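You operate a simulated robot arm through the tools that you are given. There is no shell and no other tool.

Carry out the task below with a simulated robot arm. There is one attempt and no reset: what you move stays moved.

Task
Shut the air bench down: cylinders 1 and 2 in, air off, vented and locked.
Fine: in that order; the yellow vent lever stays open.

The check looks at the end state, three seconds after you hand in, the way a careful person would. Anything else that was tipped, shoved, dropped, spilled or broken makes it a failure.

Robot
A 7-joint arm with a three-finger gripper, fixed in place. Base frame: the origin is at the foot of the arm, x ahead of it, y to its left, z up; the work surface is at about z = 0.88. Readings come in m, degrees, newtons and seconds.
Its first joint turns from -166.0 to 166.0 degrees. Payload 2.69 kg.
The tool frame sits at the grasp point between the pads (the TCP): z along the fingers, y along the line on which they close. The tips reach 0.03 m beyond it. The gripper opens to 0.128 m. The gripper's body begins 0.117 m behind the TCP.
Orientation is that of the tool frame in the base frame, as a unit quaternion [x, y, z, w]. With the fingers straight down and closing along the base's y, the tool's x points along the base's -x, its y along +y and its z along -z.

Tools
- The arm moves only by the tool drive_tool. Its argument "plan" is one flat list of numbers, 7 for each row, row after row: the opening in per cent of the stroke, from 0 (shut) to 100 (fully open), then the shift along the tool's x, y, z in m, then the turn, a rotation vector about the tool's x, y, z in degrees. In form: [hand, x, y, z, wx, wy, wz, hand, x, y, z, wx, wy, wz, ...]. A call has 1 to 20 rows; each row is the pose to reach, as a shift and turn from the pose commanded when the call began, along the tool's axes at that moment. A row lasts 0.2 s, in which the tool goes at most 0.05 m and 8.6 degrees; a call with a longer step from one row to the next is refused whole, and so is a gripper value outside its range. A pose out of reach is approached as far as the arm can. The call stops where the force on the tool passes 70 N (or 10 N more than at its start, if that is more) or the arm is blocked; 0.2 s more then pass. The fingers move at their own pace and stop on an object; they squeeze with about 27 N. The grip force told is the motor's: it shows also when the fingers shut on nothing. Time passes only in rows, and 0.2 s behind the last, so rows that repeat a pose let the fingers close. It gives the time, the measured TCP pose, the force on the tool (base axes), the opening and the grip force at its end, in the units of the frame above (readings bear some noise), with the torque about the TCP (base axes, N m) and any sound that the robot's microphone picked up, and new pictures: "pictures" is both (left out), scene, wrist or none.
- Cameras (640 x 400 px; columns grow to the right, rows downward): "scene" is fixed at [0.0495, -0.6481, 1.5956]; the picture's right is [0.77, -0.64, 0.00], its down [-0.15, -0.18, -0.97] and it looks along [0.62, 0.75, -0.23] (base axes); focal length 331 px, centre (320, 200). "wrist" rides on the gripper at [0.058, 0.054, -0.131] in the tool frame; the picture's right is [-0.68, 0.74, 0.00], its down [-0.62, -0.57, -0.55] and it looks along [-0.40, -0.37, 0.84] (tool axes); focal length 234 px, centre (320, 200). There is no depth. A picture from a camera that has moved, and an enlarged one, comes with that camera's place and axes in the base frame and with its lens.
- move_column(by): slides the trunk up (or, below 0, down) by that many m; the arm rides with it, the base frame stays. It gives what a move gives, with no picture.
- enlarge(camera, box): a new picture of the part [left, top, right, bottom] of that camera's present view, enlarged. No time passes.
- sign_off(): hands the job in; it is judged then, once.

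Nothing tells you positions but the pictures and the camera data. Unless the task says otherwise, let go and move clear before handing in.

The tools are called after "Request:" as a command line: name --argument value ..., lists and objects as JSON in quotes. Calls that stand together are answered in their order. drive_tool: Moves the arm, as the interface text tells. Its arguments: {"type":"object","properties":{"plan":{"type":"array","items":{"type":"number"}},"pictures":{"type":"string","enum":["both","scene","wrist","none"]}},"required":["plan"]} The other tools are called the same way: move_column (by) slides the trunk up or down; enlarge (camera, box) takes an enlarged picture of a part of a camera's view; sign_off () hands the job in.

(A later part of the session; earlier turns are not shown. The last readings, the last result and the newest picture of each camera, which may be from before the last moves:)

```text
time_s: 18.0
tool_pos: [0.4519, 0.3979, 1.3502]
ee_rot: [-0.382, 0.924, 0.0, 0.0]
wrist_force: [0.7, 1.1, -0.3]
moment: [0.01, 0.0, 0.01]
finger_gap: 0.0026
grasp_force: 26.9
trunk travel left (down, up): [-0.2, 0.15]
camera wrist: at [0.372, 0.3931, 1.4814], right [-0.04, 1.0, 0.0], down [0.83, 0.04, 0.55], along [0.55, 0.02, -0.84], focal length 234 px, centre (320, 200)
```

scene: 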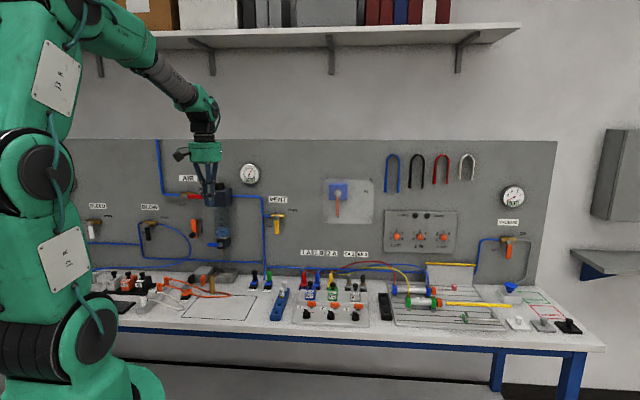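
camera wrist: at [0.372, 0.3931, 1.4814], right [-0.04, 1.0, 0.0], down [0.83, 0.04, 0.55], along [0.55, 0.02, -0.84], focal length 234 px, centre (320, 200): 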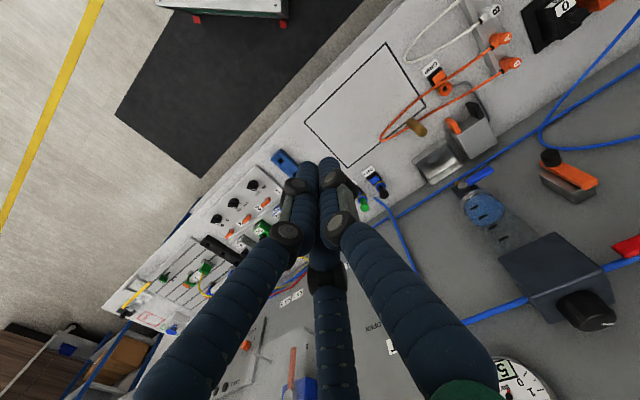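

Now tilt the tool to point at the panel while shifting left to stand off in front of the AIR lever.

Request:
drive_tool --plan '[0, -0.0125, 0.0257, 0.004, 0, -7.5, 0, 0, -0.025, 0.0513, 0.008, 0, -15, 0, 0, -0.0375, 0.077, 0.0125, 0, -22.5, 0, 0, -0.05, 0.1027, 0.017, 0, -30, 0, 0, -0.0625, 0.1283, 0.021, 0, -37.5, 0, 0, -0.075, 0.154, 0.025, 0, -45, 0, 0, -0.0875, 0.1797, 0.029, 0, -52.5, 0, 0, -0.1, 0.2053, 0.033, 0, -60, 0, 0, -0.1125, 0.231, 0.0375, 0, -67.5, 0, 0, -0.125, 0.2567, 0.042, 0, -75, 0, 0, -0.1375, 0.2823, 0.046, 0, -82.5, 0, 0, -0.15, 0.308, 0.05, 0, -90, 0]'

Request:
enlarge --camera "scene" --box '[130, 150, 290, 260]'

```text
time_s: 20.6
tool_pos: [0.3369, 0.7212, 1.3015]
ee_rot: [-0.271, 0.652, 0.272, 0.654]
wrist_force: [0.0, -1.5, -0.2]
moment: [-0.06, 0.07, 0.05]
finger_gap: 0.0022
grasp_force: 27.0
trunk travel left (down, up): [-0.2, 0.15]
camera wrist: at [0.2064, 0.6659, 1.2438], right [-0.52, 0.52, 0.68], down [0.01, -0.79, 0.61], along [0.85, 0.33, 0.41], focal length 234 px, centre (320, 200)
```

scene: 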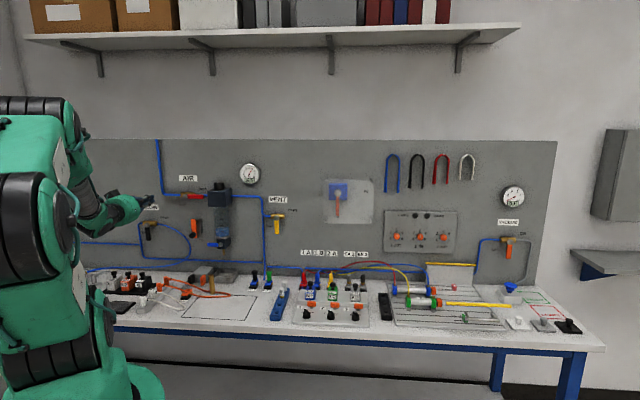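
wrist: 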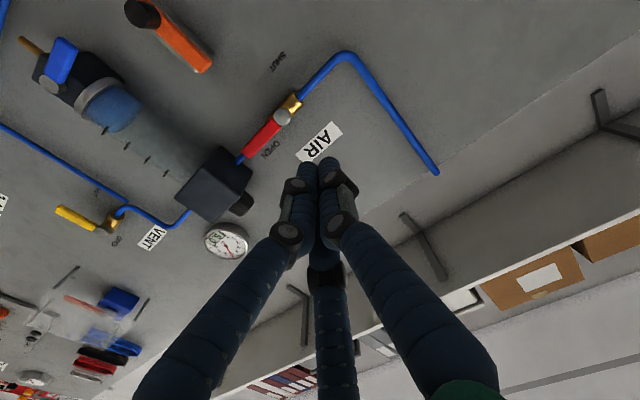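

```text
3.64 times, centred on (210, 205) of scene
camera zoom: at [0.0495, -0.6481, 1.5956], right [0.77, -0.64, 0.0], down [-0.15, -0.18, -0.97], along [0.62, 0.75, -0.23], focal length 1203 px, centre (720, 182)
```

zoom: 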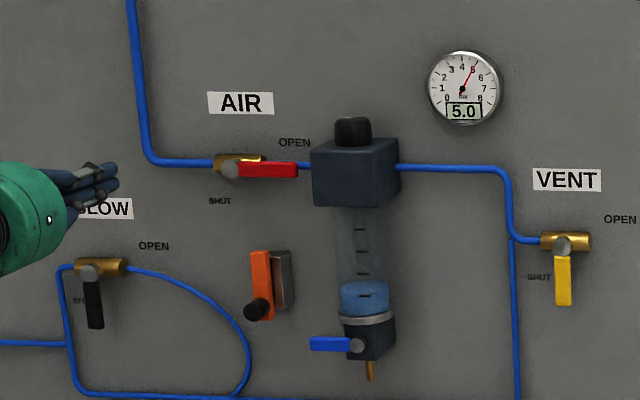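

The tool faces the panel. I place the AIR pivot at (s −0.233, z 1.269) in bench coordinates, handle to the right ~8 cm, panel at q≈1.0. I move in above the handle, stopping short for a look.

Request:
drive_tool --plan '[0, -0.007, -0.023, 0.038, 0, 0, 0, 0, -0.014, -0.046, 0.076, 0, 0, 0, 0, -0.02, -0.069, 0.114, 0, 0, 0, 0, -0.0235, -0.0917, 0.145, 0, 0, 0]'

Request:
enlarge --camera "wrist" --box '[160, 0, 400, 200]'

Request:
enlarge --camera "scene" --box '[150, 160, 250, 240]'

```text
time_s: 21.6
tool_pos: [0.506, 0.7594, 1.3226]
ee_rot: [-0.271, 0.653, 0.271, 0.653]
wrist_force: [0.3, 0.5, 0.0]
moment: [-0.04, -0.02, -0.02]
finger_gap: 0.002
grasp_force: 27.1
trunk travel left (down, up): [-0.2, 0.15]
camera wrist: at [0.3748, 0.7035, 1.2641], right [-0.52, 0.52, 0.68], down [0.01, -0.79, 0.62], along [0.85, 0.33, 0.4], focal length 234 px, centre (320, 200)
```

scene: 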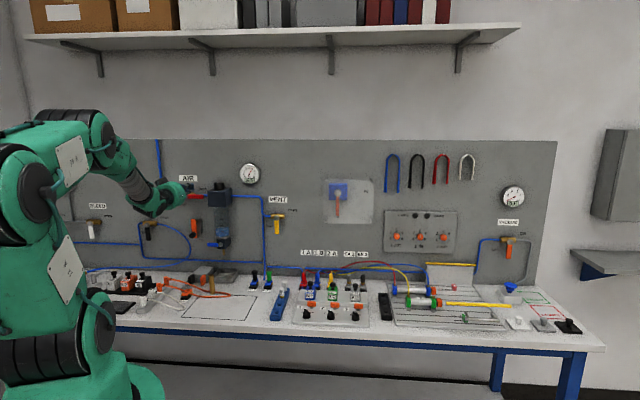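
wrist: 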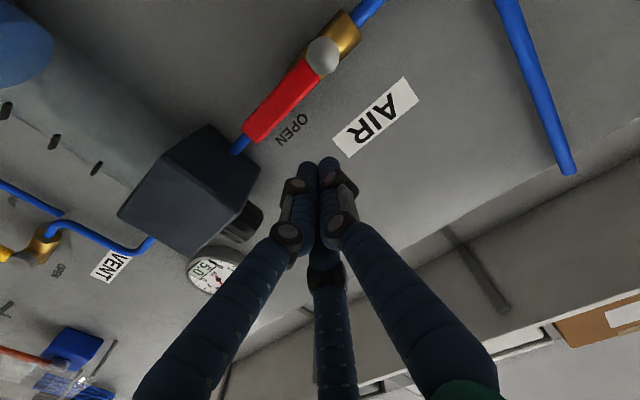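

```text
2.00 times, centred on (280, 100) of wrist
camera zoom: at [0.3748, 0.7035, 1.2641], right [-0.52, 0.52, 0.68], down [0.01, -0.79, 0.62], along [0.85, 0.33, 0.4], focal length 468 px, centre (400, 400)
```

zoom: 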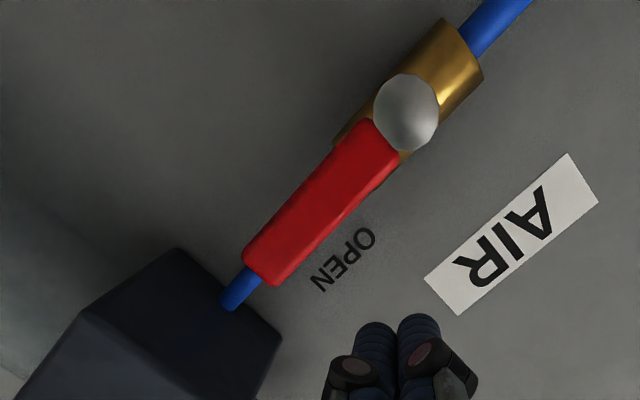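

```text
5.00 times, centred on (200, 200) of scene
camera zoom: at [0.0495, -0.6481, 1.5956], right [0.77, -0.64, 0.0], down [-0.15, -0.18, -0.97], along [0.62, 0.75, -0.23], focal length 1654 px, centre (920, 200)
```

zoom: 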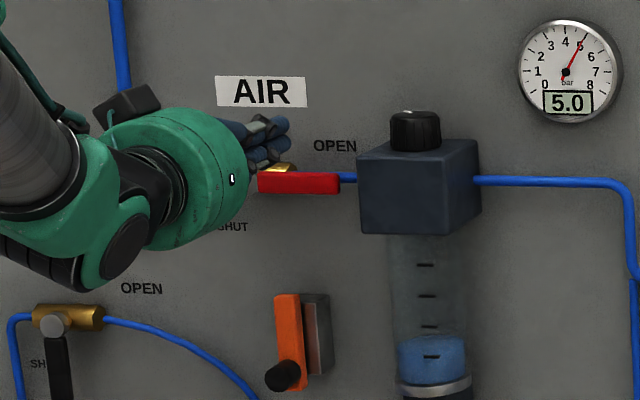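

The AIR handle end is at about (s −0.155, z 1.268), pivot (−0.231, 1.2685), regulator edge ~3 cm to its right. I push in to handle depth above it and start swinging it down.

Request:
drive_tool --plan '[0, 0, 0, 0.02, 0, 0, 0, 0, 0, 0, 0.034, 0, 0, 0, 0, 0.026, 0, 0.034, 0, 0, 0, 0, 0.033, -0.003, 0.034, 0, 0, 0, 0, 0.0405, -0.0053, 0.034, 0, 0, 0, 0, 0.048, -0.0063, 0.034, 0, 0, 0, 0, 0.0558, -0.0069, 0.034, 0, 0, 0]'

Request:
enlarge --camera "wrist" --box '[160, 0, 400, 200]'

Request:
enlarge --camera "scene" --box '[150, 160, 250, 240]'

```text
time_s: 23.2
tool_pos: [0.5337, 0.7784, 1.2674]
ee_rot: [-0.271, 0.654, 0.27, 0.653]
wrist_force: [0.2, 0.4, -0.8]
moment: [0.0, 0.03, -0.03]
finger_gap: 0.002
grasp_force: 27.2
trunk travel left (down, up): [-0.2, 0.15]
camera wrist: at [0.4023, 0.7228, 1.2093], right [-0.52, 0.52, 0.68], down [0.01, -0.79, 0.62], along [0.85, 0.33, 0.4], focal length 234 px, centre (320, 200)
```

scene: 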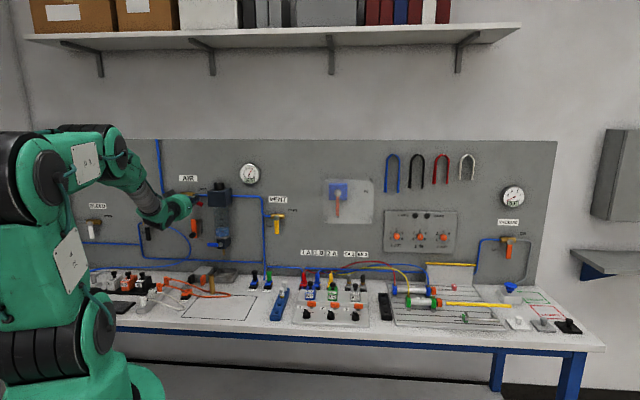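
wrist: 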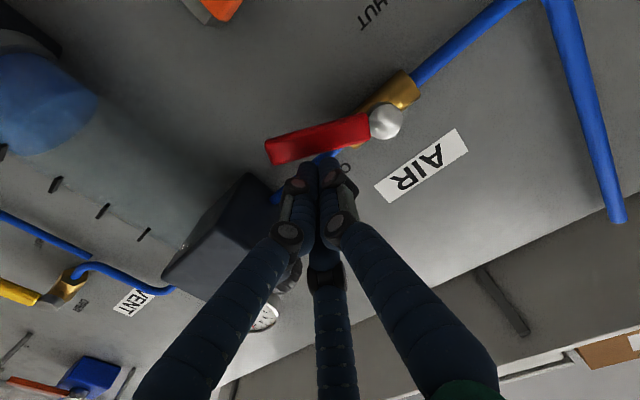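

```text
2.00 times, centred on (280, 100) of wrist
camera zoom: at [0.4023, 0.7228, 1.2093], right [-0.52, 0.52, 0.68], down [0.01, -0.79, 0.62], along [0.85, 0.33, 0.4], focal length 468 px, centre (400, 400)
```

zoom: 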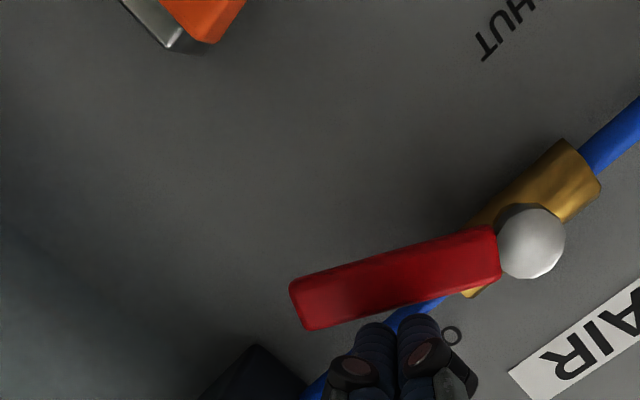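

```text
5.00 times, centred on (200, 200) of scene
camera zoom: at [0.0495, -0.6481, 1.5956], right [0.77, -0.64, 0.0], down [-0.15, -0.18, -0.97], along [0.62, 0.75, -0.23], focal length 1654 px, centre (920, 200)
```

zoom: 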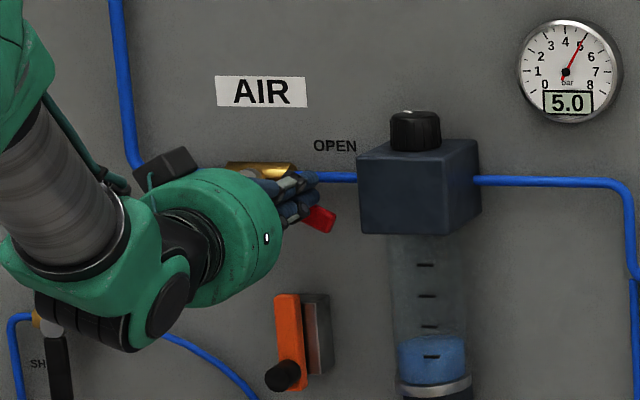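

The handle follows with almost no force. I continue along the arc to SHUT.

Request:
drive_tool --plan '[0, 0.0075, 0.0008, 0, 0, 0, 0, 0, 0.0152, 0.0024, 0, 0, 0, 0, 0, 0.0222, 0.0053, 0, 0, 0, 0, 0, 0.0292, 0.0088, 0, 0, 0, 0, 0, 0.0355, 0.0133, 0, 0, 0, 0, 0, 0.0412, 0.0185, 0, 0, 0, 0, 0, 0.046, 0.0245, 0, 0, 0, 0, 0, 0.0502, 0.031, 0, 0, 0, 0, 0, 0.0507, 0.036, 0, 0, 0, 0, 0, 0.0507, 0.04, 0, 0, 0, 0]'

Request:
enlarge --camera "wrist" --box '[240, 0, 480, 200]'

Request:
enlarge --camera "scene" --box '[150, 160, 250, 240]'

```text
time_s: 25.4
tool_pos: [0.5061, 0.8058, 1.2159]
ee_rot: [-0.271, 0.654, 0.27, 0.653]
wrist_force: [-6.2, -11.1, -2.4]
moment: [0.01, 0.14, 0.01]
finger_gap: 0.006
grasp_force: 31.0
trunk travel left (down, up): [-0.2, 0.15]
camera wrist: at [0.3744, 0.7499, 1.1579], right [-0.52, 0.52, 0.68], down [0.01, -0.79, 0.62], along [0.85, 0.33, 0.4], focal length 234 px, centre (320, 200)
```

scene: 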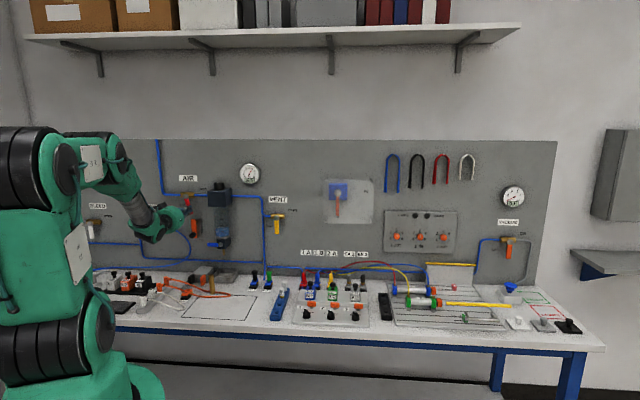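
wrist: 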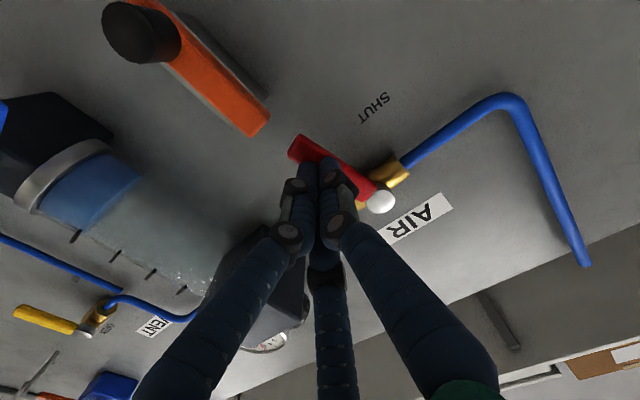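

```text
2.00 times, centred on (360, 100) of wrist
camera zoom: at [0.3744, 0.7499, 1.1579], right [-0.52, 0.52, 0.68], down [0.01, -0.79, 0.62], along [0.85, 0.33, 0.4], focal length 468 px, centre (240, 400)
```

zoom: 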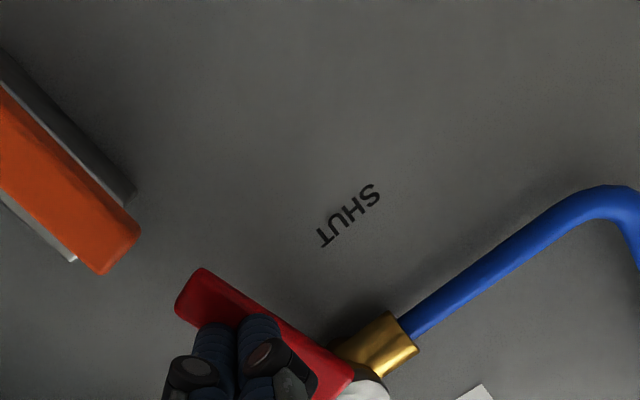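

```text
5.00 times, centred on (200, 200) of scene
camera zoom: at [0.0495, -0.6481, 1.5956], right [0.77, -0.64, 0.0], down [-0.15, -0.18, -0.97], along [0.62, 0.75, -0.23], focal length 1654 px, centre (920, 200)
```

zoom: 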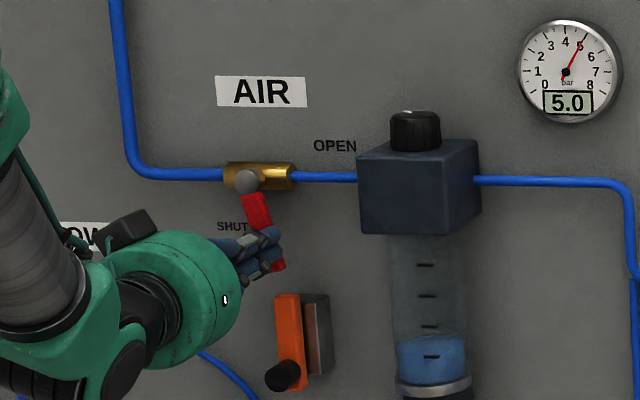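

The tips rode up on the handle face; it is at about 75–80°, not fully shut. I slip off to the right, go 17 mm deeper and push left again.

Request:
drive_tool --plan '[0, 0, -0.015, 0, 0, 0, 0, 0, 0, -0.032, 0, 0, 0, 0, 0, 0, -0.032, 0.01, 0, 0, 0, 0, 0, -0.032, 0.018, 0, 0, 0, 0, 0, -0.024, 0.018, 0, 0, 0, 0, 0, -0.018, 0.018, 0, 0, 0, 0, 0, -0.012, 0.018, 0, 0, 0, 0, 0, -0.008, 0.018, 0, 0, 0]'

Request:
enlarge --camera "wrist" --box '[240, 0, 480, 200]'

Request:
enlarge --camera "scene" --box '[150, 160, 250, 240]'

```text
time_s: 26.2
tool_pos: [0.528, 0.7838, 1.2198]
ee_rot: [-0.271, 0.652, 0.271, 0.654]
wrist_force: [-47.1, -51.5, 17.7]
moment: [1.08, 0.37, 0.94]
finger_gap: 0.0019
grasp_force: 31.4
trunk travel left (down, up): [-0.2, 0.15]
stopped in row 4: the force on the tool passed its limit at 85 N (the readings are from after the stop); the commanded pose is now the measured one
camera wrist: at [0.397, 0.7282, 1.1607], right [-0.52, 0.52, 0.68], down [0.01, -0.79, 0.61], along [0.85, 0.33, 0.41], focal length 234 px, centre (320, 200)
```

scene: 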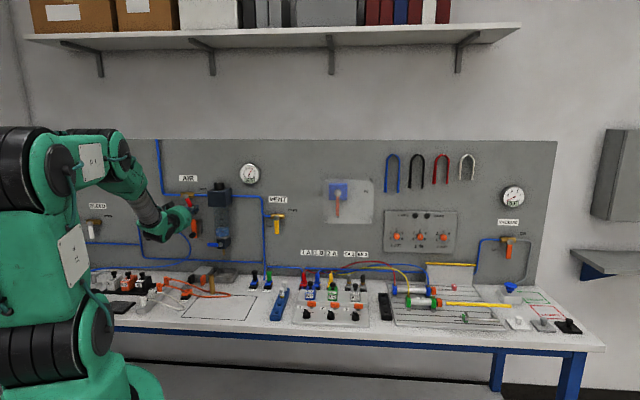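
wrist: 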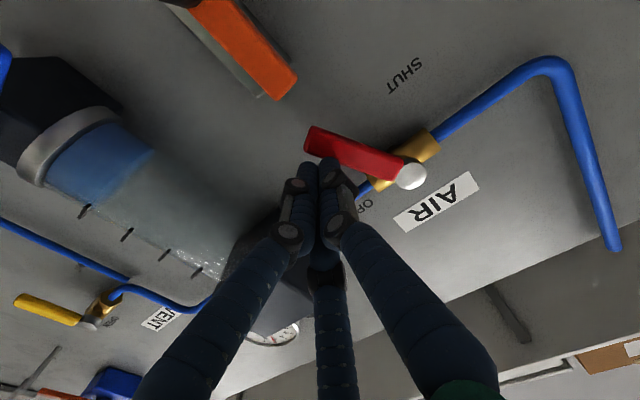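

```text
2.00 times, centred on (360, 100) of wrist
camera zoom: at [0.397, 0.7282, 1.1607], right [-0.52, 0.52, 0.68], down [0.01, -0.79, 0.61], along [0.85, 0.33, 0.41], focal length 468 px, centre (240, 400)
```

zoom: 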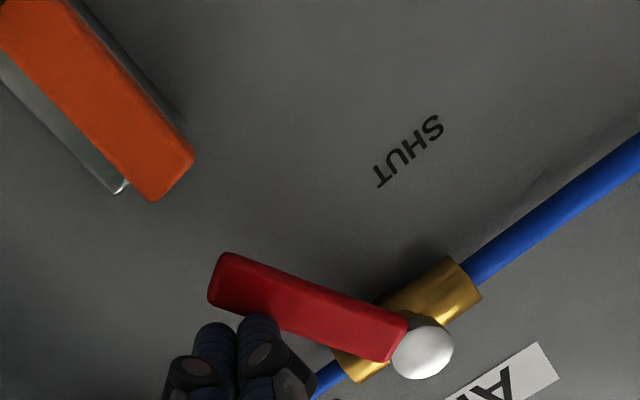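

```text
5.00 times, centred on (200, 200) of scene
camera zoom: at [0.0495, -0.6481, 1.5956], right [0.77, -0.64, 0.0], down [-0.15, -0.18, -0.97], along [0.62, 0.75, -0.23], focal length 1654 px, centre (920, 200)
```

zoom: 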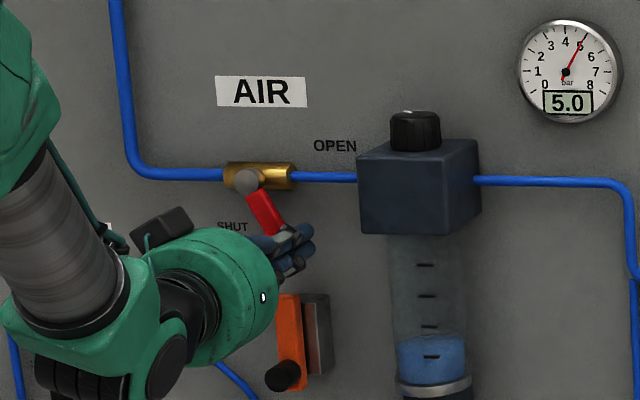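

The handle is now at ~60° and my tips were pressing on its face. I back off, move clear of its upper-right edge, then go deeper there.

Request:
drive_tool --plan '[0, 0, 0, -0.02, 0, 0, 0, 0, 0, 0, -0.035, 0, 0, 0, 0, -0.01, -0.008, -0.035, 0, 0, 0, 0, -0.0182, -0.0139, -0.035, 0, 0, 0, 0, -0.0182, -0.0139, -0.015, 0, 0, 0]' --pictures "wrist"

Request:
enlarge --camera "wrist" --box '[240, 0, 480, 200]'

```text
time_s: 27.4
tool_pos: [0.5306, 0.7661, 1.2343]
ee_rot: [-0.272, 0.653, 0.271, 0.653]
wrist_force: [0.0, -0.4, -0.6]
moment: [-0.03, 0.03, 0.01]
finger_gap: 0.0023
grasp_force: 31.1
trunk travel left (down, up): [-0.2, 0.15]
camera wrist: at [0.3989, 0.71, 1.1766], right [-0.52, 0.52, 0.68], down [0.01, -0.79, 0.62], along [0.85, 0.33, 0.4], focal length 234 px, centre (320, 200)
```

wrist: 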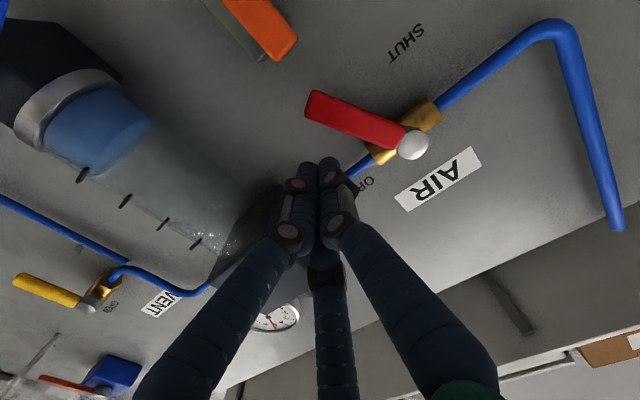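

```text
2.00 times, centred on (360, 100) of wrist
camera zoom: at [0.3989, 0.71, 1.1766], right [-0.52, 0.52, 0.68], down [0.01, -0.79, 0.62], along [0.85, 0.33, 0.4], focal length 468 px, centre (240, 400)
```

zoom: 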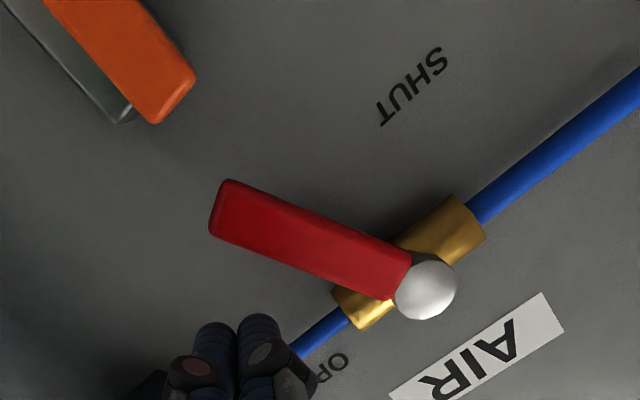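

Clear of the handle by ~7 mm now. I advance to tip depth q≈0.972.

Request:
drive_tool --plan '[0, 0, 0, 0.012, 0, 0, 0, 0, 0, 0, 0.02, 0, 0, 0, 0, 0, 0, 0.026, 0, 0, 0]' --pictures "wrist"

Request:
enlarge --camera "wrist" --box '[240, 0, 480, 200]'

```text
time_s: 28.2
tool_pos: [0.5495, 0.7861, 1.2312]
ee_rot: [-0.273, 0.653, 0.271, 0.652]
wrist_force: [0.4, 0.7, 0.1]
moment: [0.01, -0.02, -0.01]
finger_gap: 0.0022
grasp_force: 31.8
trunk travel left (down, up): [-0.2, 0.15]
camera wrist: at [0.4183, 0.7299, 1.1737], right [-0.52, 0.52, 0.68], down [0.01, -0.79, 0.62], along [0.85, 0.33, 0.4], focal length 234 px, centre (320, 200)
```

wrist: 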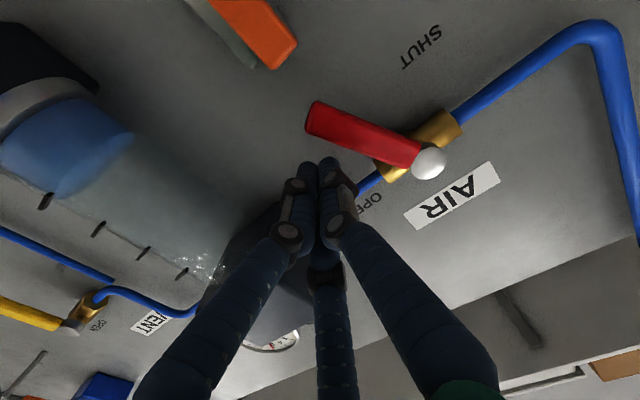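

```text
2.00 times, centred on (360, 100) of wrist
camera zoom: at [0.4183, 0.7299, 1.1737], right [-0.52, 0.52, 0.68], down [0.01, -0.79, 0.62], along [0.85, 0.33, 0.4], focal length 468 px, centre (240, 400)
```

zoom: 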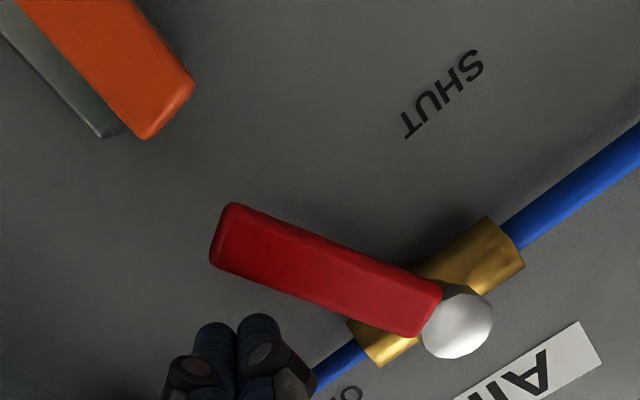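

No contact so far. I now push along the rest of the arc to bring the handle vertical.

Request:
drive_tool --plan '[0, 0.003, 0.007, 0, 0, 0, 0, 0, 0.0058, 0.0145, 0, 0, 0, 0, 0, 0.01, 0.0195, 0, 0, 0, 0, 0, 0.014, 0.0243, 0, 0, 0, 0, 0, 0.017, 0.029, 0, 0, 0, 0, 0, 0.02, 0.0334, 0, 0, 0, 0, 0, 0.02, 0.0374, 0, 0, 0, 0, 0, 0.02, 0.0405, 0, 0, 0, 0]'

Request:
enlarge --camera "wrist" --box '[240, 0, 480, 200]'

Request:
enlarge --camera "scene" --box '[150, 160, 250, 240]'

```text
time_s: 30.0
tool_pos: [0.5236, 0.812, 1.213]
ee_rot: [-0.271, 0.655, 0.27, 0.652]
wrist_force: [12.4, -19.5, -1.5]
moment: [0.09, -0.12, -0.19]
finger_gap: 0.0019
grasp_force: 30.7
trunk travel left (down, up): [-0.2, 0.15]
camera wrist: at [0.3926, 0.7564, 1.1548], right [-0.52, 0.52, 0.68], down [0.01, -0.79, 0.62], along [0.85, 0.33, 0.4], focal length 234 px, centre (320, 200)
```

scene: 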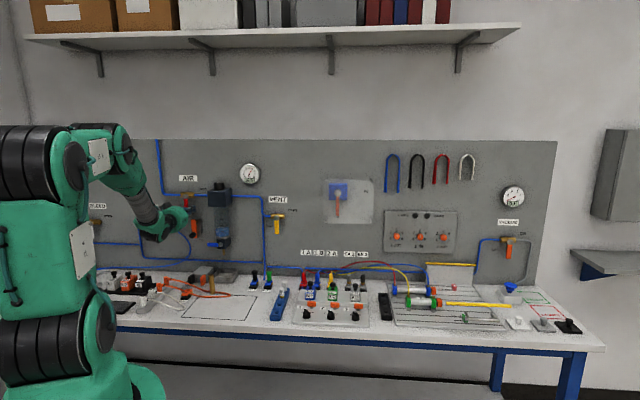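
wrist: 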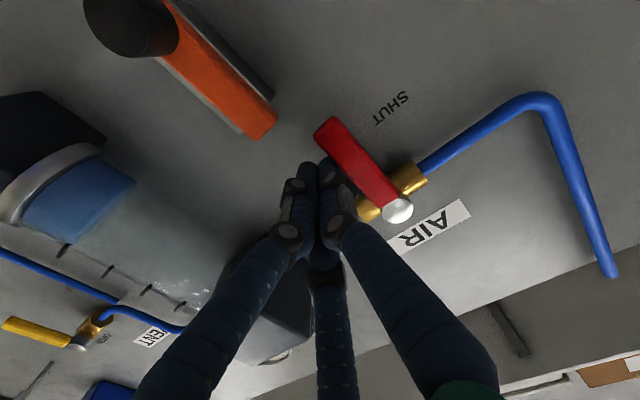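

```text
2.00 times, centred on (360, 100) of wrist
camera zoom: at [0.3926, 0.7564, 1.1548], right [-0.52, 0.52, 0.68], down [0.01, -0.79, 0.62], along [0.85, 0.33, 0.4], focal length 468 px, centre (240, 400)
```

zoom: 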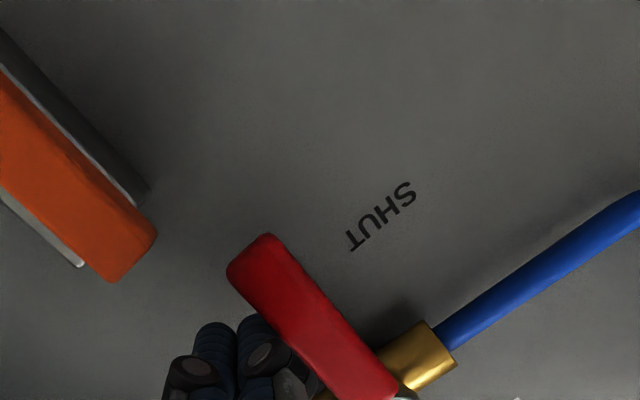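

```text
5.00 times, centred on (200, 200) of scene
camera zoom: at [0.0495, -0.6481, 1.5956], right [0.77, -0.64, 0.0], down [-0.15, -0.18, -0.97], along [0.62, 0.75, -0.23], focal length 1654 px, centre (920, 200)
```

zoom: 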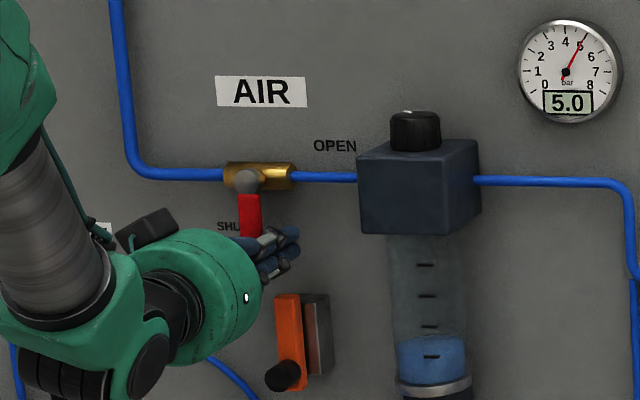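

The handle is vertical at its stop (22 N sideways), so the air is off. Next I back off and move right to the VENT lever, pivot around (s 0.177, z 1.19).

Request:
drive_tool --plan '[0, 0, -0.012, 0, 0, 0, 0, 0, 0, -0.012, -0.04, 0, 0, 0, 0, 0, -0.012, -0.085, 0, 0, 0, 0, 0, -0.012, -0.125, 0, 0, 0, 0, 0.01, -0.055, -0.125, 0, 0, 0, 0, 0.02, -0.098, -0.125, 0, 0, 0, 0, 0.03, -0.141, -0.125, 0, 0, 0, 0, 0.04, -0.184, -0.125, 0, 0, 0, 0, 0.05, -0.227, -0.125, 0, 0, 0, 0, 0.06, -0.27, -0.125, 0, 0, 0, 0, 0.07, -0.313, -0.125, 0, 0, 0, 0, 0.078, -0.3435, -0.125, 0, 0, 0]'

Request:
enlarge --camera "scene" --box '[150, 160, 310, 260]'

Request:
enlarge --camera "wrist" --box '[220, 0, 460, 200]'

```text
time_s: 32.6
tool_pos: [0.6029, 0.5713, 1.1438]
ee_rot: [-0.211, 0.682, 0.229, 0.661]
wrist_force: [-1.3, -0.1, 0.9]
moment: [0.0, 0.01, -0.02]
finger_gap: 0.0021
grasp_force: 32.0
out of reach, approached as far as the arm can: row 7, 8, 9, 10, 11, 12
trunk travel left (down, up): [-0.2, 0.15]
camera wrist: at [0.4634, 0.5365, 1.0899], right [-0.41, 0.58, 0.7], down [-0.08, -0.79, 0.61], along [0.91, 0.19, 0.37], focal length 234 px, centre (320, 200)
```

scene: 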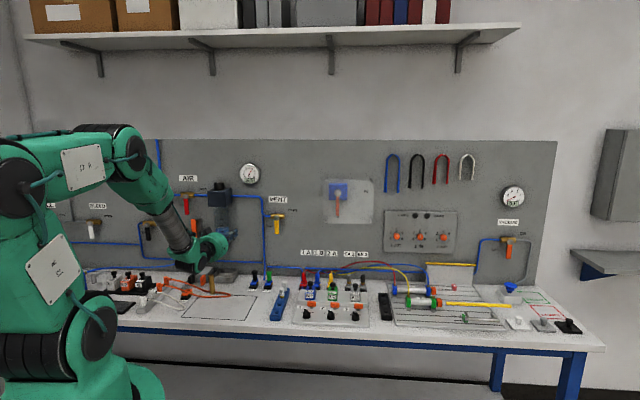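
wrist: 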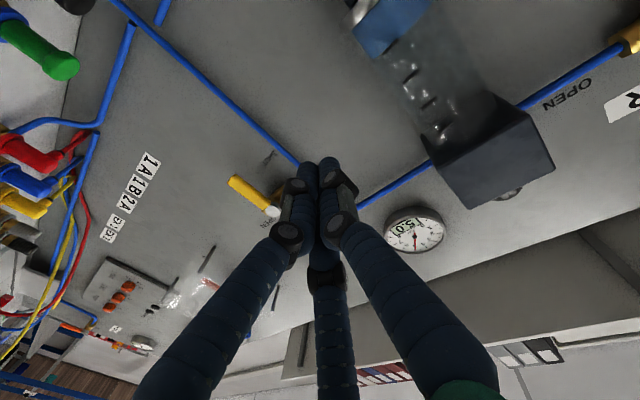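

```text
4.00 times, centred on (230, 210) of scene
camera zoom: at [0.0495, -0.6481, 1.5956], right [0.77, -0.64, 0.0], down [-0.15, -0.18, -0.97], along [0.62, 0.75, -0.23], focal length 1323 px, centre (680, 160)
```

zoom: 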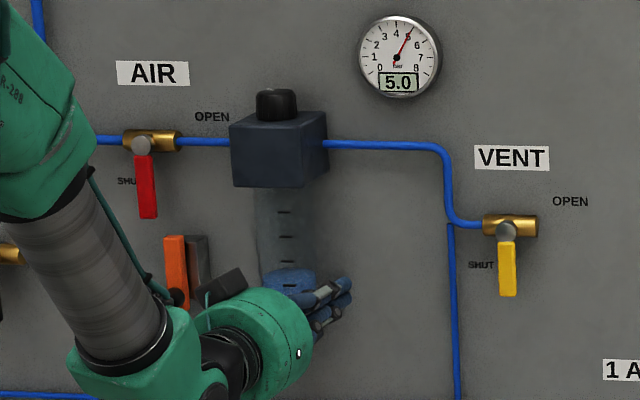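

```text
2.00 times, centred on (340, 100) of wrist
camera zoom: at [0.4634, 0.5365, 1.0899], right [-0.41, 0.58, 0.7], down [-0.08, -0.79, 0.61], along [0.91, 0.19, 0.37], focal length 468 px, centre (280, 400)
```

zoom: 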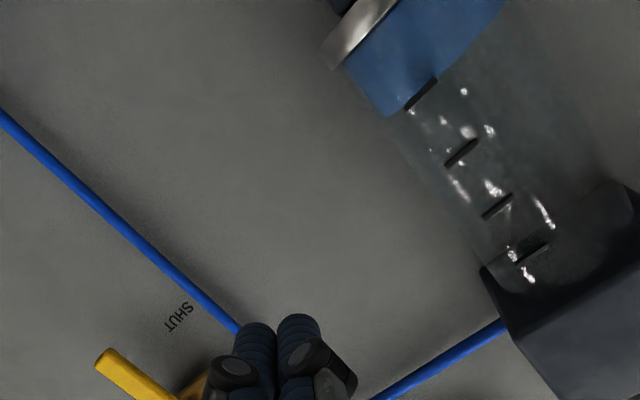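

The arm hit a posture limit on the way (tool low and horizontal here). I'll raise the tool and see whether it regains the commanded pose; then lowering the trunk should give more room.

Request:
drive_tool --plan '[0, -0.04, 0, -0.01, 0, 0, 0, 0, -0.08, 0, -0.02, 0, 0, 0, 0, -0.12, 0, -0.02, 0, 0, 0, 0, -0.16, 0, -0.02, 0, 0, 0, 0, -0.18, 0, -0.02, 0, 0, 0, 0, -0.18, 0, -0.02, 0, 0, 0]'

```text
time_s: 34.0
tool_pos: [0.5928, 0.5505, 1.3252]
ee_rot: [-0.211, 0.682, 0.23, 0.661]
wrist_force: [0.7, -0.3, -0.4]
moment: [-0.03, 0.02, 0.03]
finger_gap: 0.0024
grasp_force: 31.5
trunk travel left (down, up): [-0.2, 0.15]
camera wrist: at [0.4528, 0.5164, 1.2714], right [-0.41, 0.58, 0.7], down [-0.08, -0.79, 0.61], along [0.91, 0.19, 0.37], focal length 234 px, centre (320, 200)
```

scene: 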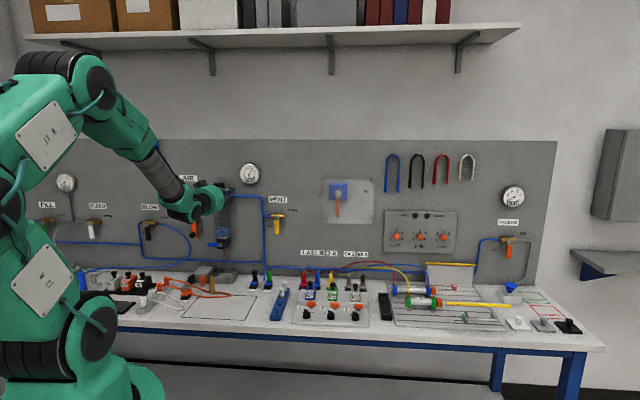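
wrist: 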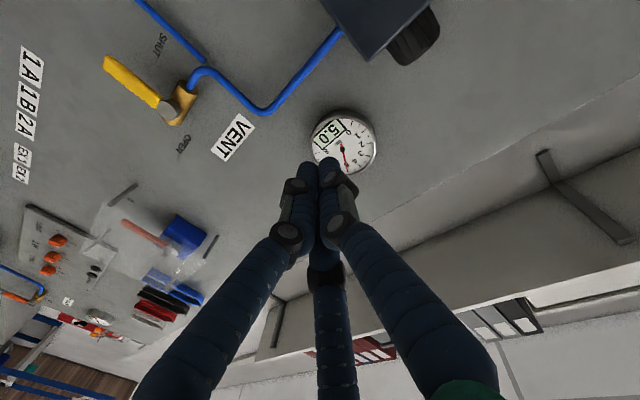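

The arm kept its 8.6° yaw offset and re-based there. I test whether restoring the yaw is reachable at this height.

Request:
drive_tool --plan '[0, 0, 0, 0, -4, 0, 0, 0, 0, 0, 0, -8.5, 0, 0, 0, 0, 0, 0, -8.5, 0, 0]' --pictures "none"

```text
time_s: 34.8
tool_pos: [0.5849, 0.557, 1.3269]
ee_rot: [-0.223, 0.677, 0.243, 0.658]
wrist_force: [-0.9, -0.9, 1.3]
moment: [-0.05, 0.05, 0.04]
finger_gap: 0.0021
grasp_force: 31.4
out of reach, approached as far as the arm can: row 1, 2, 3
trunk travel left (down, up): [-0.2, 0.15]
```

That yaw is at a joint limit. I'll test whether rolling the tool about its own axis frees the wrist.

Request:
drive_tool --plan '[0, 0, 0, 0, 0, 0, 8, 0, 0, 0, 0, 0, 0, 16, 0, 0, 0, 0, 0, 0, 24]' --pictures "none"

Request:
drive_tool --plan '[0, 0, 0, 0, -4, 0, 0, 0, 0, 0, 0, -8, 0, 0]' --pictures "none"

```text
time_s: 35.6
tool_pos: [0.561, 0.5852, 1.3594]
ee_rot: [-0.07, 0.724, 0.344, 0.594]
wrist_force: [0.3, 0.4, -1.0]
moment: [0.01, -0.03, 0.0]
finger_gap: 0.0021
grasp_force: 31.4
out of reach, approached as far as the arm can: row 1, 2, 3
trunk travel left (down, up): [-0.2, 0.15]
```

```text
time_s: 36.2
tool_pos: [0.5612, 0.5846, 1.3608]
ee_rot: [-0.07, 0.724, 0.344, 0.594]
wrist_force: [0.3, 0.4, -0.3]
moment: [0.0, -0.01, -0.01]
finger_gap: 0.002
grasp_force: 31.1
out of reach, approached as far as the arm can: row 1, 2
trunk travel left (down, up): [-0.2, 0.15]
```

Positive roll makes it worse, so I roll the other way (−68°) here in free space.

Request:
drive_tool --plan '[0, 0, 0, 0, 0, 0, -8.5, 0, 0, 0, 0, 0, 0, -17, 0, 0, 0, 0, 0, 0, -25.5, 0, 0, 0, 0, 0, 0, -34, 0, 0, 0, 0, 0, 0, -42.5, 0, 0, 0, 0, 0, 0, -51, 0, 0, 0, 0, 0, 0, -59.5, 0, 0, 0, 0, 0, 0, -68, 0, 0, 0, 0, 0, 0, -68]'

```text
time_s: 38.2
tool_pos: [0.5605, 0.5844, 1.3606]
ee_rot: [-0.463, 0.56, -0.049, 0.685]
wrist_force: [-0.5, 0.1, 0.9]
moment: [-0.01, -0.01, 0.02]
finger_gap: 0.0021
grasp_force: 31.7
trunk travel left (down, up): [-0.2, 0.15]
camera wrist: at [0.45, 0.5041, 1.2894], right [-0.58, 0.81, -0.02], down [-0.42, -0.28, 0.87], along [0.7, 0.51, 0.5], focal length 234 px, centre (320, 200)
```

scene: 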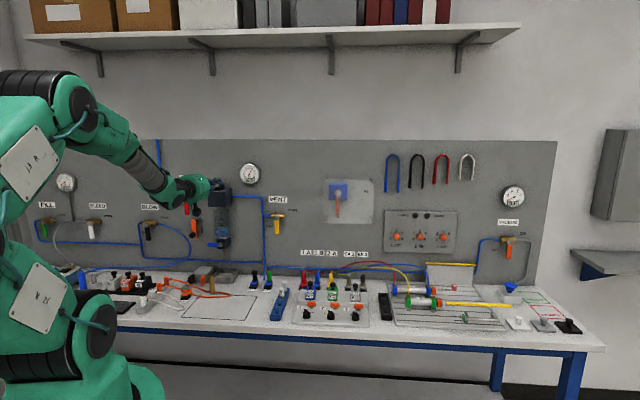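
wrist: 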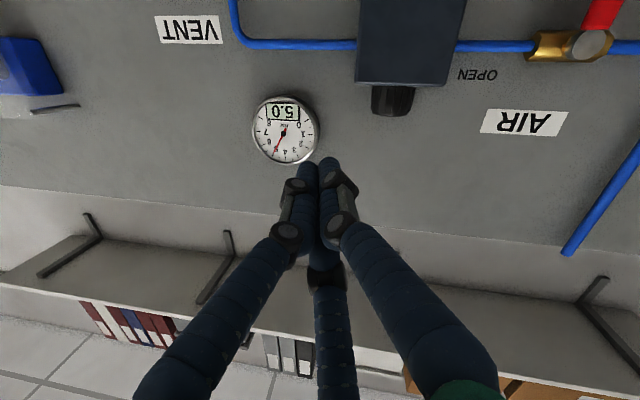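

Now free of the limit. I level and yaw the tool to face the panel squarely.

Request:
drive_tool --plan '[0, 0, 0, 0, -2.3, -4.4, 0, 0, 0, 0, 0, -4.7, -8.85, 0, 0, 0, 0, 0, -4.7, -8.85, 0]' --pictures "none"

```text
time_s: 39.0
tool_pos: [0.5605, 0.5849, 1.3598]
ee_rot: [-0.484, 0.522, -0.005, 0.702]
wrist_force: [0.5, 0.3, 0.4]
moment: [0.0, 0.0, -0.03]
finger_gap: 0.0022
grasp_force: 32.1
trunk travel left (down, up): [-0.2, 0.15]
```

Facing the panel now. I move toward the VENT lever standoff.

Request:
drive_tool --plan '[0, 0.0385, 0.0058, 0.0071, 0, 0, 0, 0, 0.077, 0.0116, 0.0143, 0, 0, 0, 0, 0.1155, 0.0174, 0.0214, 0, 0, 0, 0, 0.154, 0.0233, 0.0286, 0, 0, 0, 0, 0.1926, 0.0291, 0.0357, 0, 0, 0, 0, 0.2311, 0.0349, 0.0429, 0, 0, 0, 0, 0.2696, 0.0407, 0.05, 0, 0, 0]'

Request:
enlarge --camera "wrist" --box '[200, 0, 440, 200]'

Request:
enlarge --camera "scene" --box '[210, 180, 330, 255]'

```text
time_s: 40.6
tool_pos: [0.642, 0.594, 1.152]
ee_rot: [-0.457, 0.553, -0.044, 0.696]
wrist_force: [0.0, 0.4, 0.5]
moment: [0.0, 0.05, 0.01]
finger_gap: 0.0021
grasp_force: 31.3
out of reach, approached as far as the arm can: row 1, 2, 3, 4, 5, 6, 7
trunk travel left (down, up): [-0.2, 0.15]
camera wrist: at [0.5345, 0.5142, 1.076], right [-0.59, 0.81, -0.01], down [-0.43, -0.3, 0.85], along [0.68, 0.51, 0.53], focal length 234 px, centre (320, 200)
```

scene: 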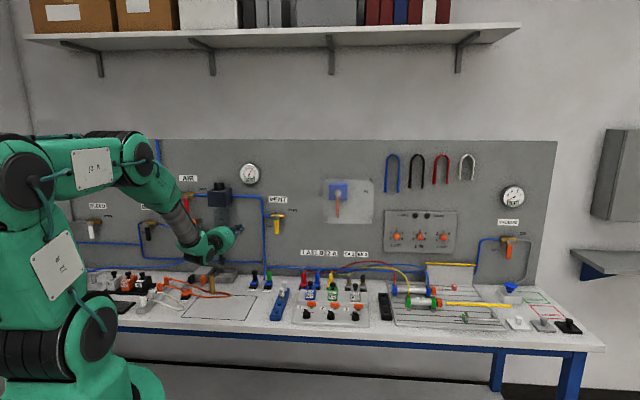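
wrist: 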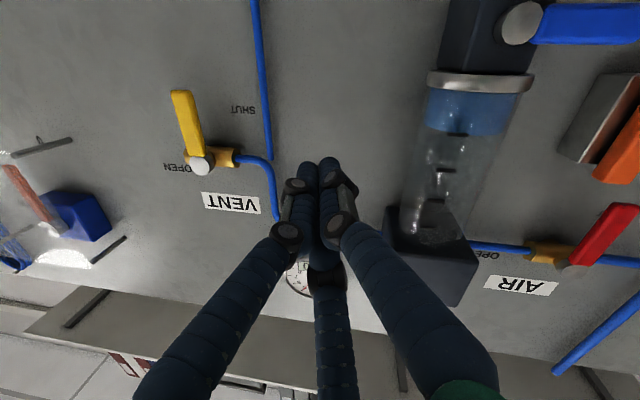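

```text
2.00 times, centred on (320, 100) of wrist
camera zoom: at [0.5345, 0.5142, 1.076], right [-0.59, 0.81, -0.01], down [-0.43, -0.3, 0.85], along [0.68, 0.51, 0.53], focal length 468 px, centre (320, 400)
```

zoom: 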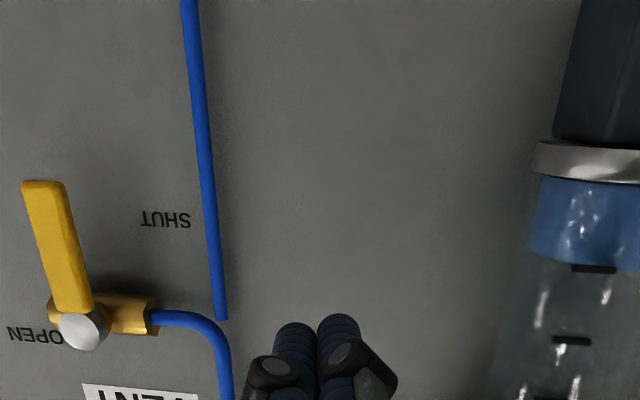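

```text
5.33 times, centred on (270, 218) of scene
camera zoom: at [0.0495, -0.6481, 1.5956], right [0.77, -0.64, 0.0], down [-0.15, -0.18, -0.97], along [0.62, 0.75, -0.23], focal length 1764 px, centre (587, 107)
```

zoom: 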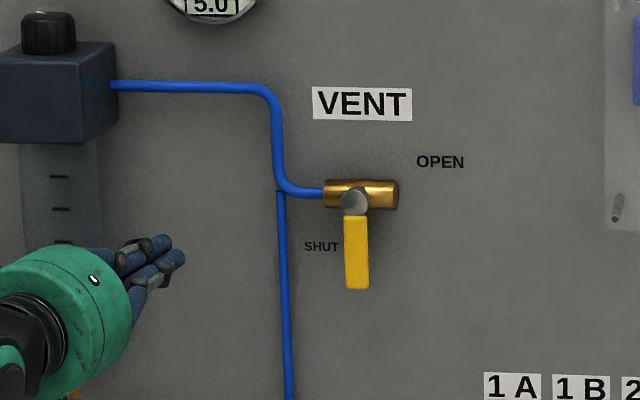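

The wrist is at its bend limit for this height; lowering the trunk will let the forearm be flatter. I raise the tool 0.2 m first, then lower the trunk 0.2 m.

Request:
drive_tool --plan '[0, -0.0275, -0.0288, -0.011, 0, 0, 0, 0, -0.0549, -0.0576, -0.022, 0, 0, 0, 0, -0.0824, -0.0863, -0.033, 0, 0, 0, 0, -0.1098, -0.1151, -0.044, 0, 0, 0, 0, -0.1373, -0.1439, -0.0553, 0, 0, 0]' --pictures "scene"

Request:
move_column --by -0.19

```text
time_s: 41.8
tool_pos: [0.6069, 0.5561, 1.3546]
ee_rot: [-0.458, 0.552, -0.045, 0.695]
wrist_force: [0.5, -1.0, -0.7]
moment: [0.03, -0.05, 0.0]
finger_gap: 0.002
grasp_force: 31.4
trunk travel left (down, up): [-0.2, 0.15]
```

scene: 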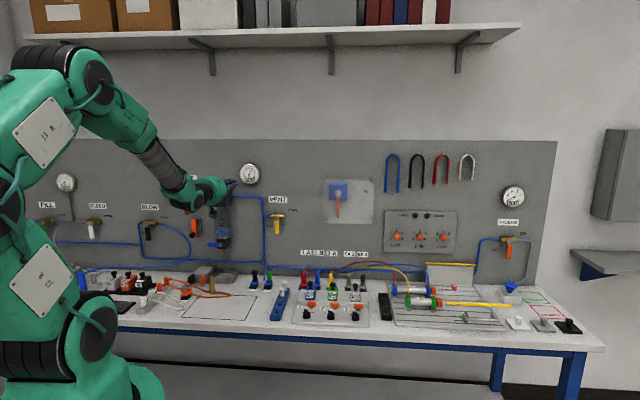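

```text
time_s: 43.9
tool_pos: [0.6071, 0.5558, 1.1654]
ee_rot: [-0.458, 0.552, -0.044, 0.696]
wrist_force: [0.2, -0.5, 0.6]
moment: [0.01, -0.02, 0.01]
finger_gap: 0.0019
grasp_force: 31.2
trunk travel left (down, up): [-0.01, 0.34]
```

Trunk is down. I now yaw the tool to face the panel.

Request:
drive_tool --plan '[0, 0, 0, 0, -2.7, -3.7, 0, 0, 0, 0, 0, -5.4, -7.34, 0, 0, 0, 0, 0, -5.4, -7.34, 0]'

Request:
enlarge --camera "wrist" --box '[120, 0, 360, 200]'

```text
time_s: 44.7
tool_pos: [0.608, 0.5552, 1.1636]
ee_rot: [-0.467, 0.541, -0.03, 0.699]
wrist_force: [-0.7, -0.2, -0.2]
moment: [0.0, -0.02, -0.01]
finger_gap: 0.0022
grasp_force: 31.8
out of reach, approached as far as the arm can: row 2, 3
trunk travel left (down, up): [-0.01, 0.34]
camera wrist: at [0.5023, 0.4724, 1.0877], right [-0.62, 0.79, -0.01], down [-0.42, -0.32, 0.85], along [0.66, 0.53, 0.53], focal length 234 px, centre (320, 200)
```

scene: 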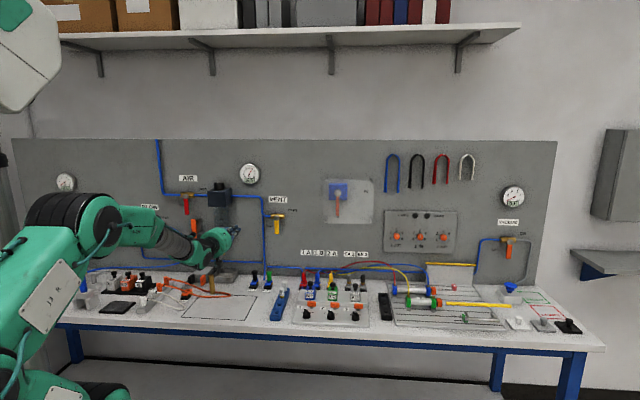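
wrist: 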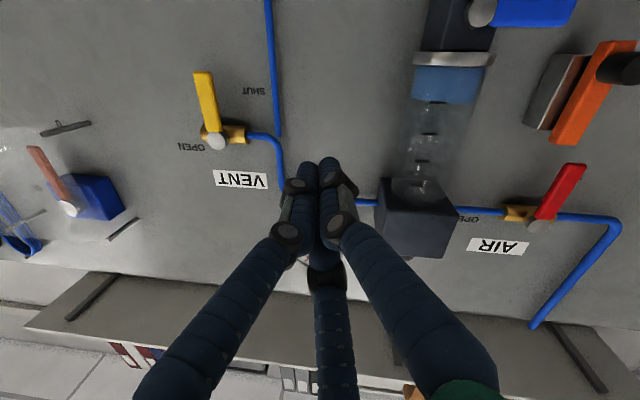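

```text
2.00 times, centred on (240, 100) of wrist
camera zoom: at [0.5023, 0.4724, 1.0877], right [-0.62, 0.79, -0.01], down [-0.42, -0.32, 0.85], along [0.66, 0.53, 0.53], focal length 468 px, centre (480, 400)
```

zoom: 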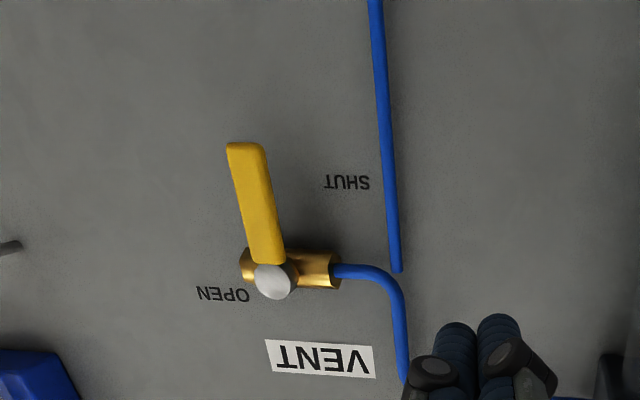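

The wrist limit depends on yaw relative to the arm (elbow swung left), so I'll use an oblique approach: yaw the tool to ~27° azimuth, which is fine for pushing the vent lever rightward.

Request:
drive_tool --plan '[0, 0, 0, 0, 4, 3.75, 0.15, 0, 0, 0, 0, 8, 7.5, 0.3, 0, 0, 0, 0, 8, 7.5, 0.3]' --pictures "none"

```text
time_s: 45.5
tool_pos: [0.6055, 0.556, 1.1646]
ee_rot: [-0.413, 0.584, -0.097, 0.693]
wrist_force: [0.6, -0.9, 0.0]
moment: [0.02, -0.01, 0.01]
finger_gap: 0.0019
grasp_force: 31.5
trunk travel left (down, up): [-0.01, 0.34]
```

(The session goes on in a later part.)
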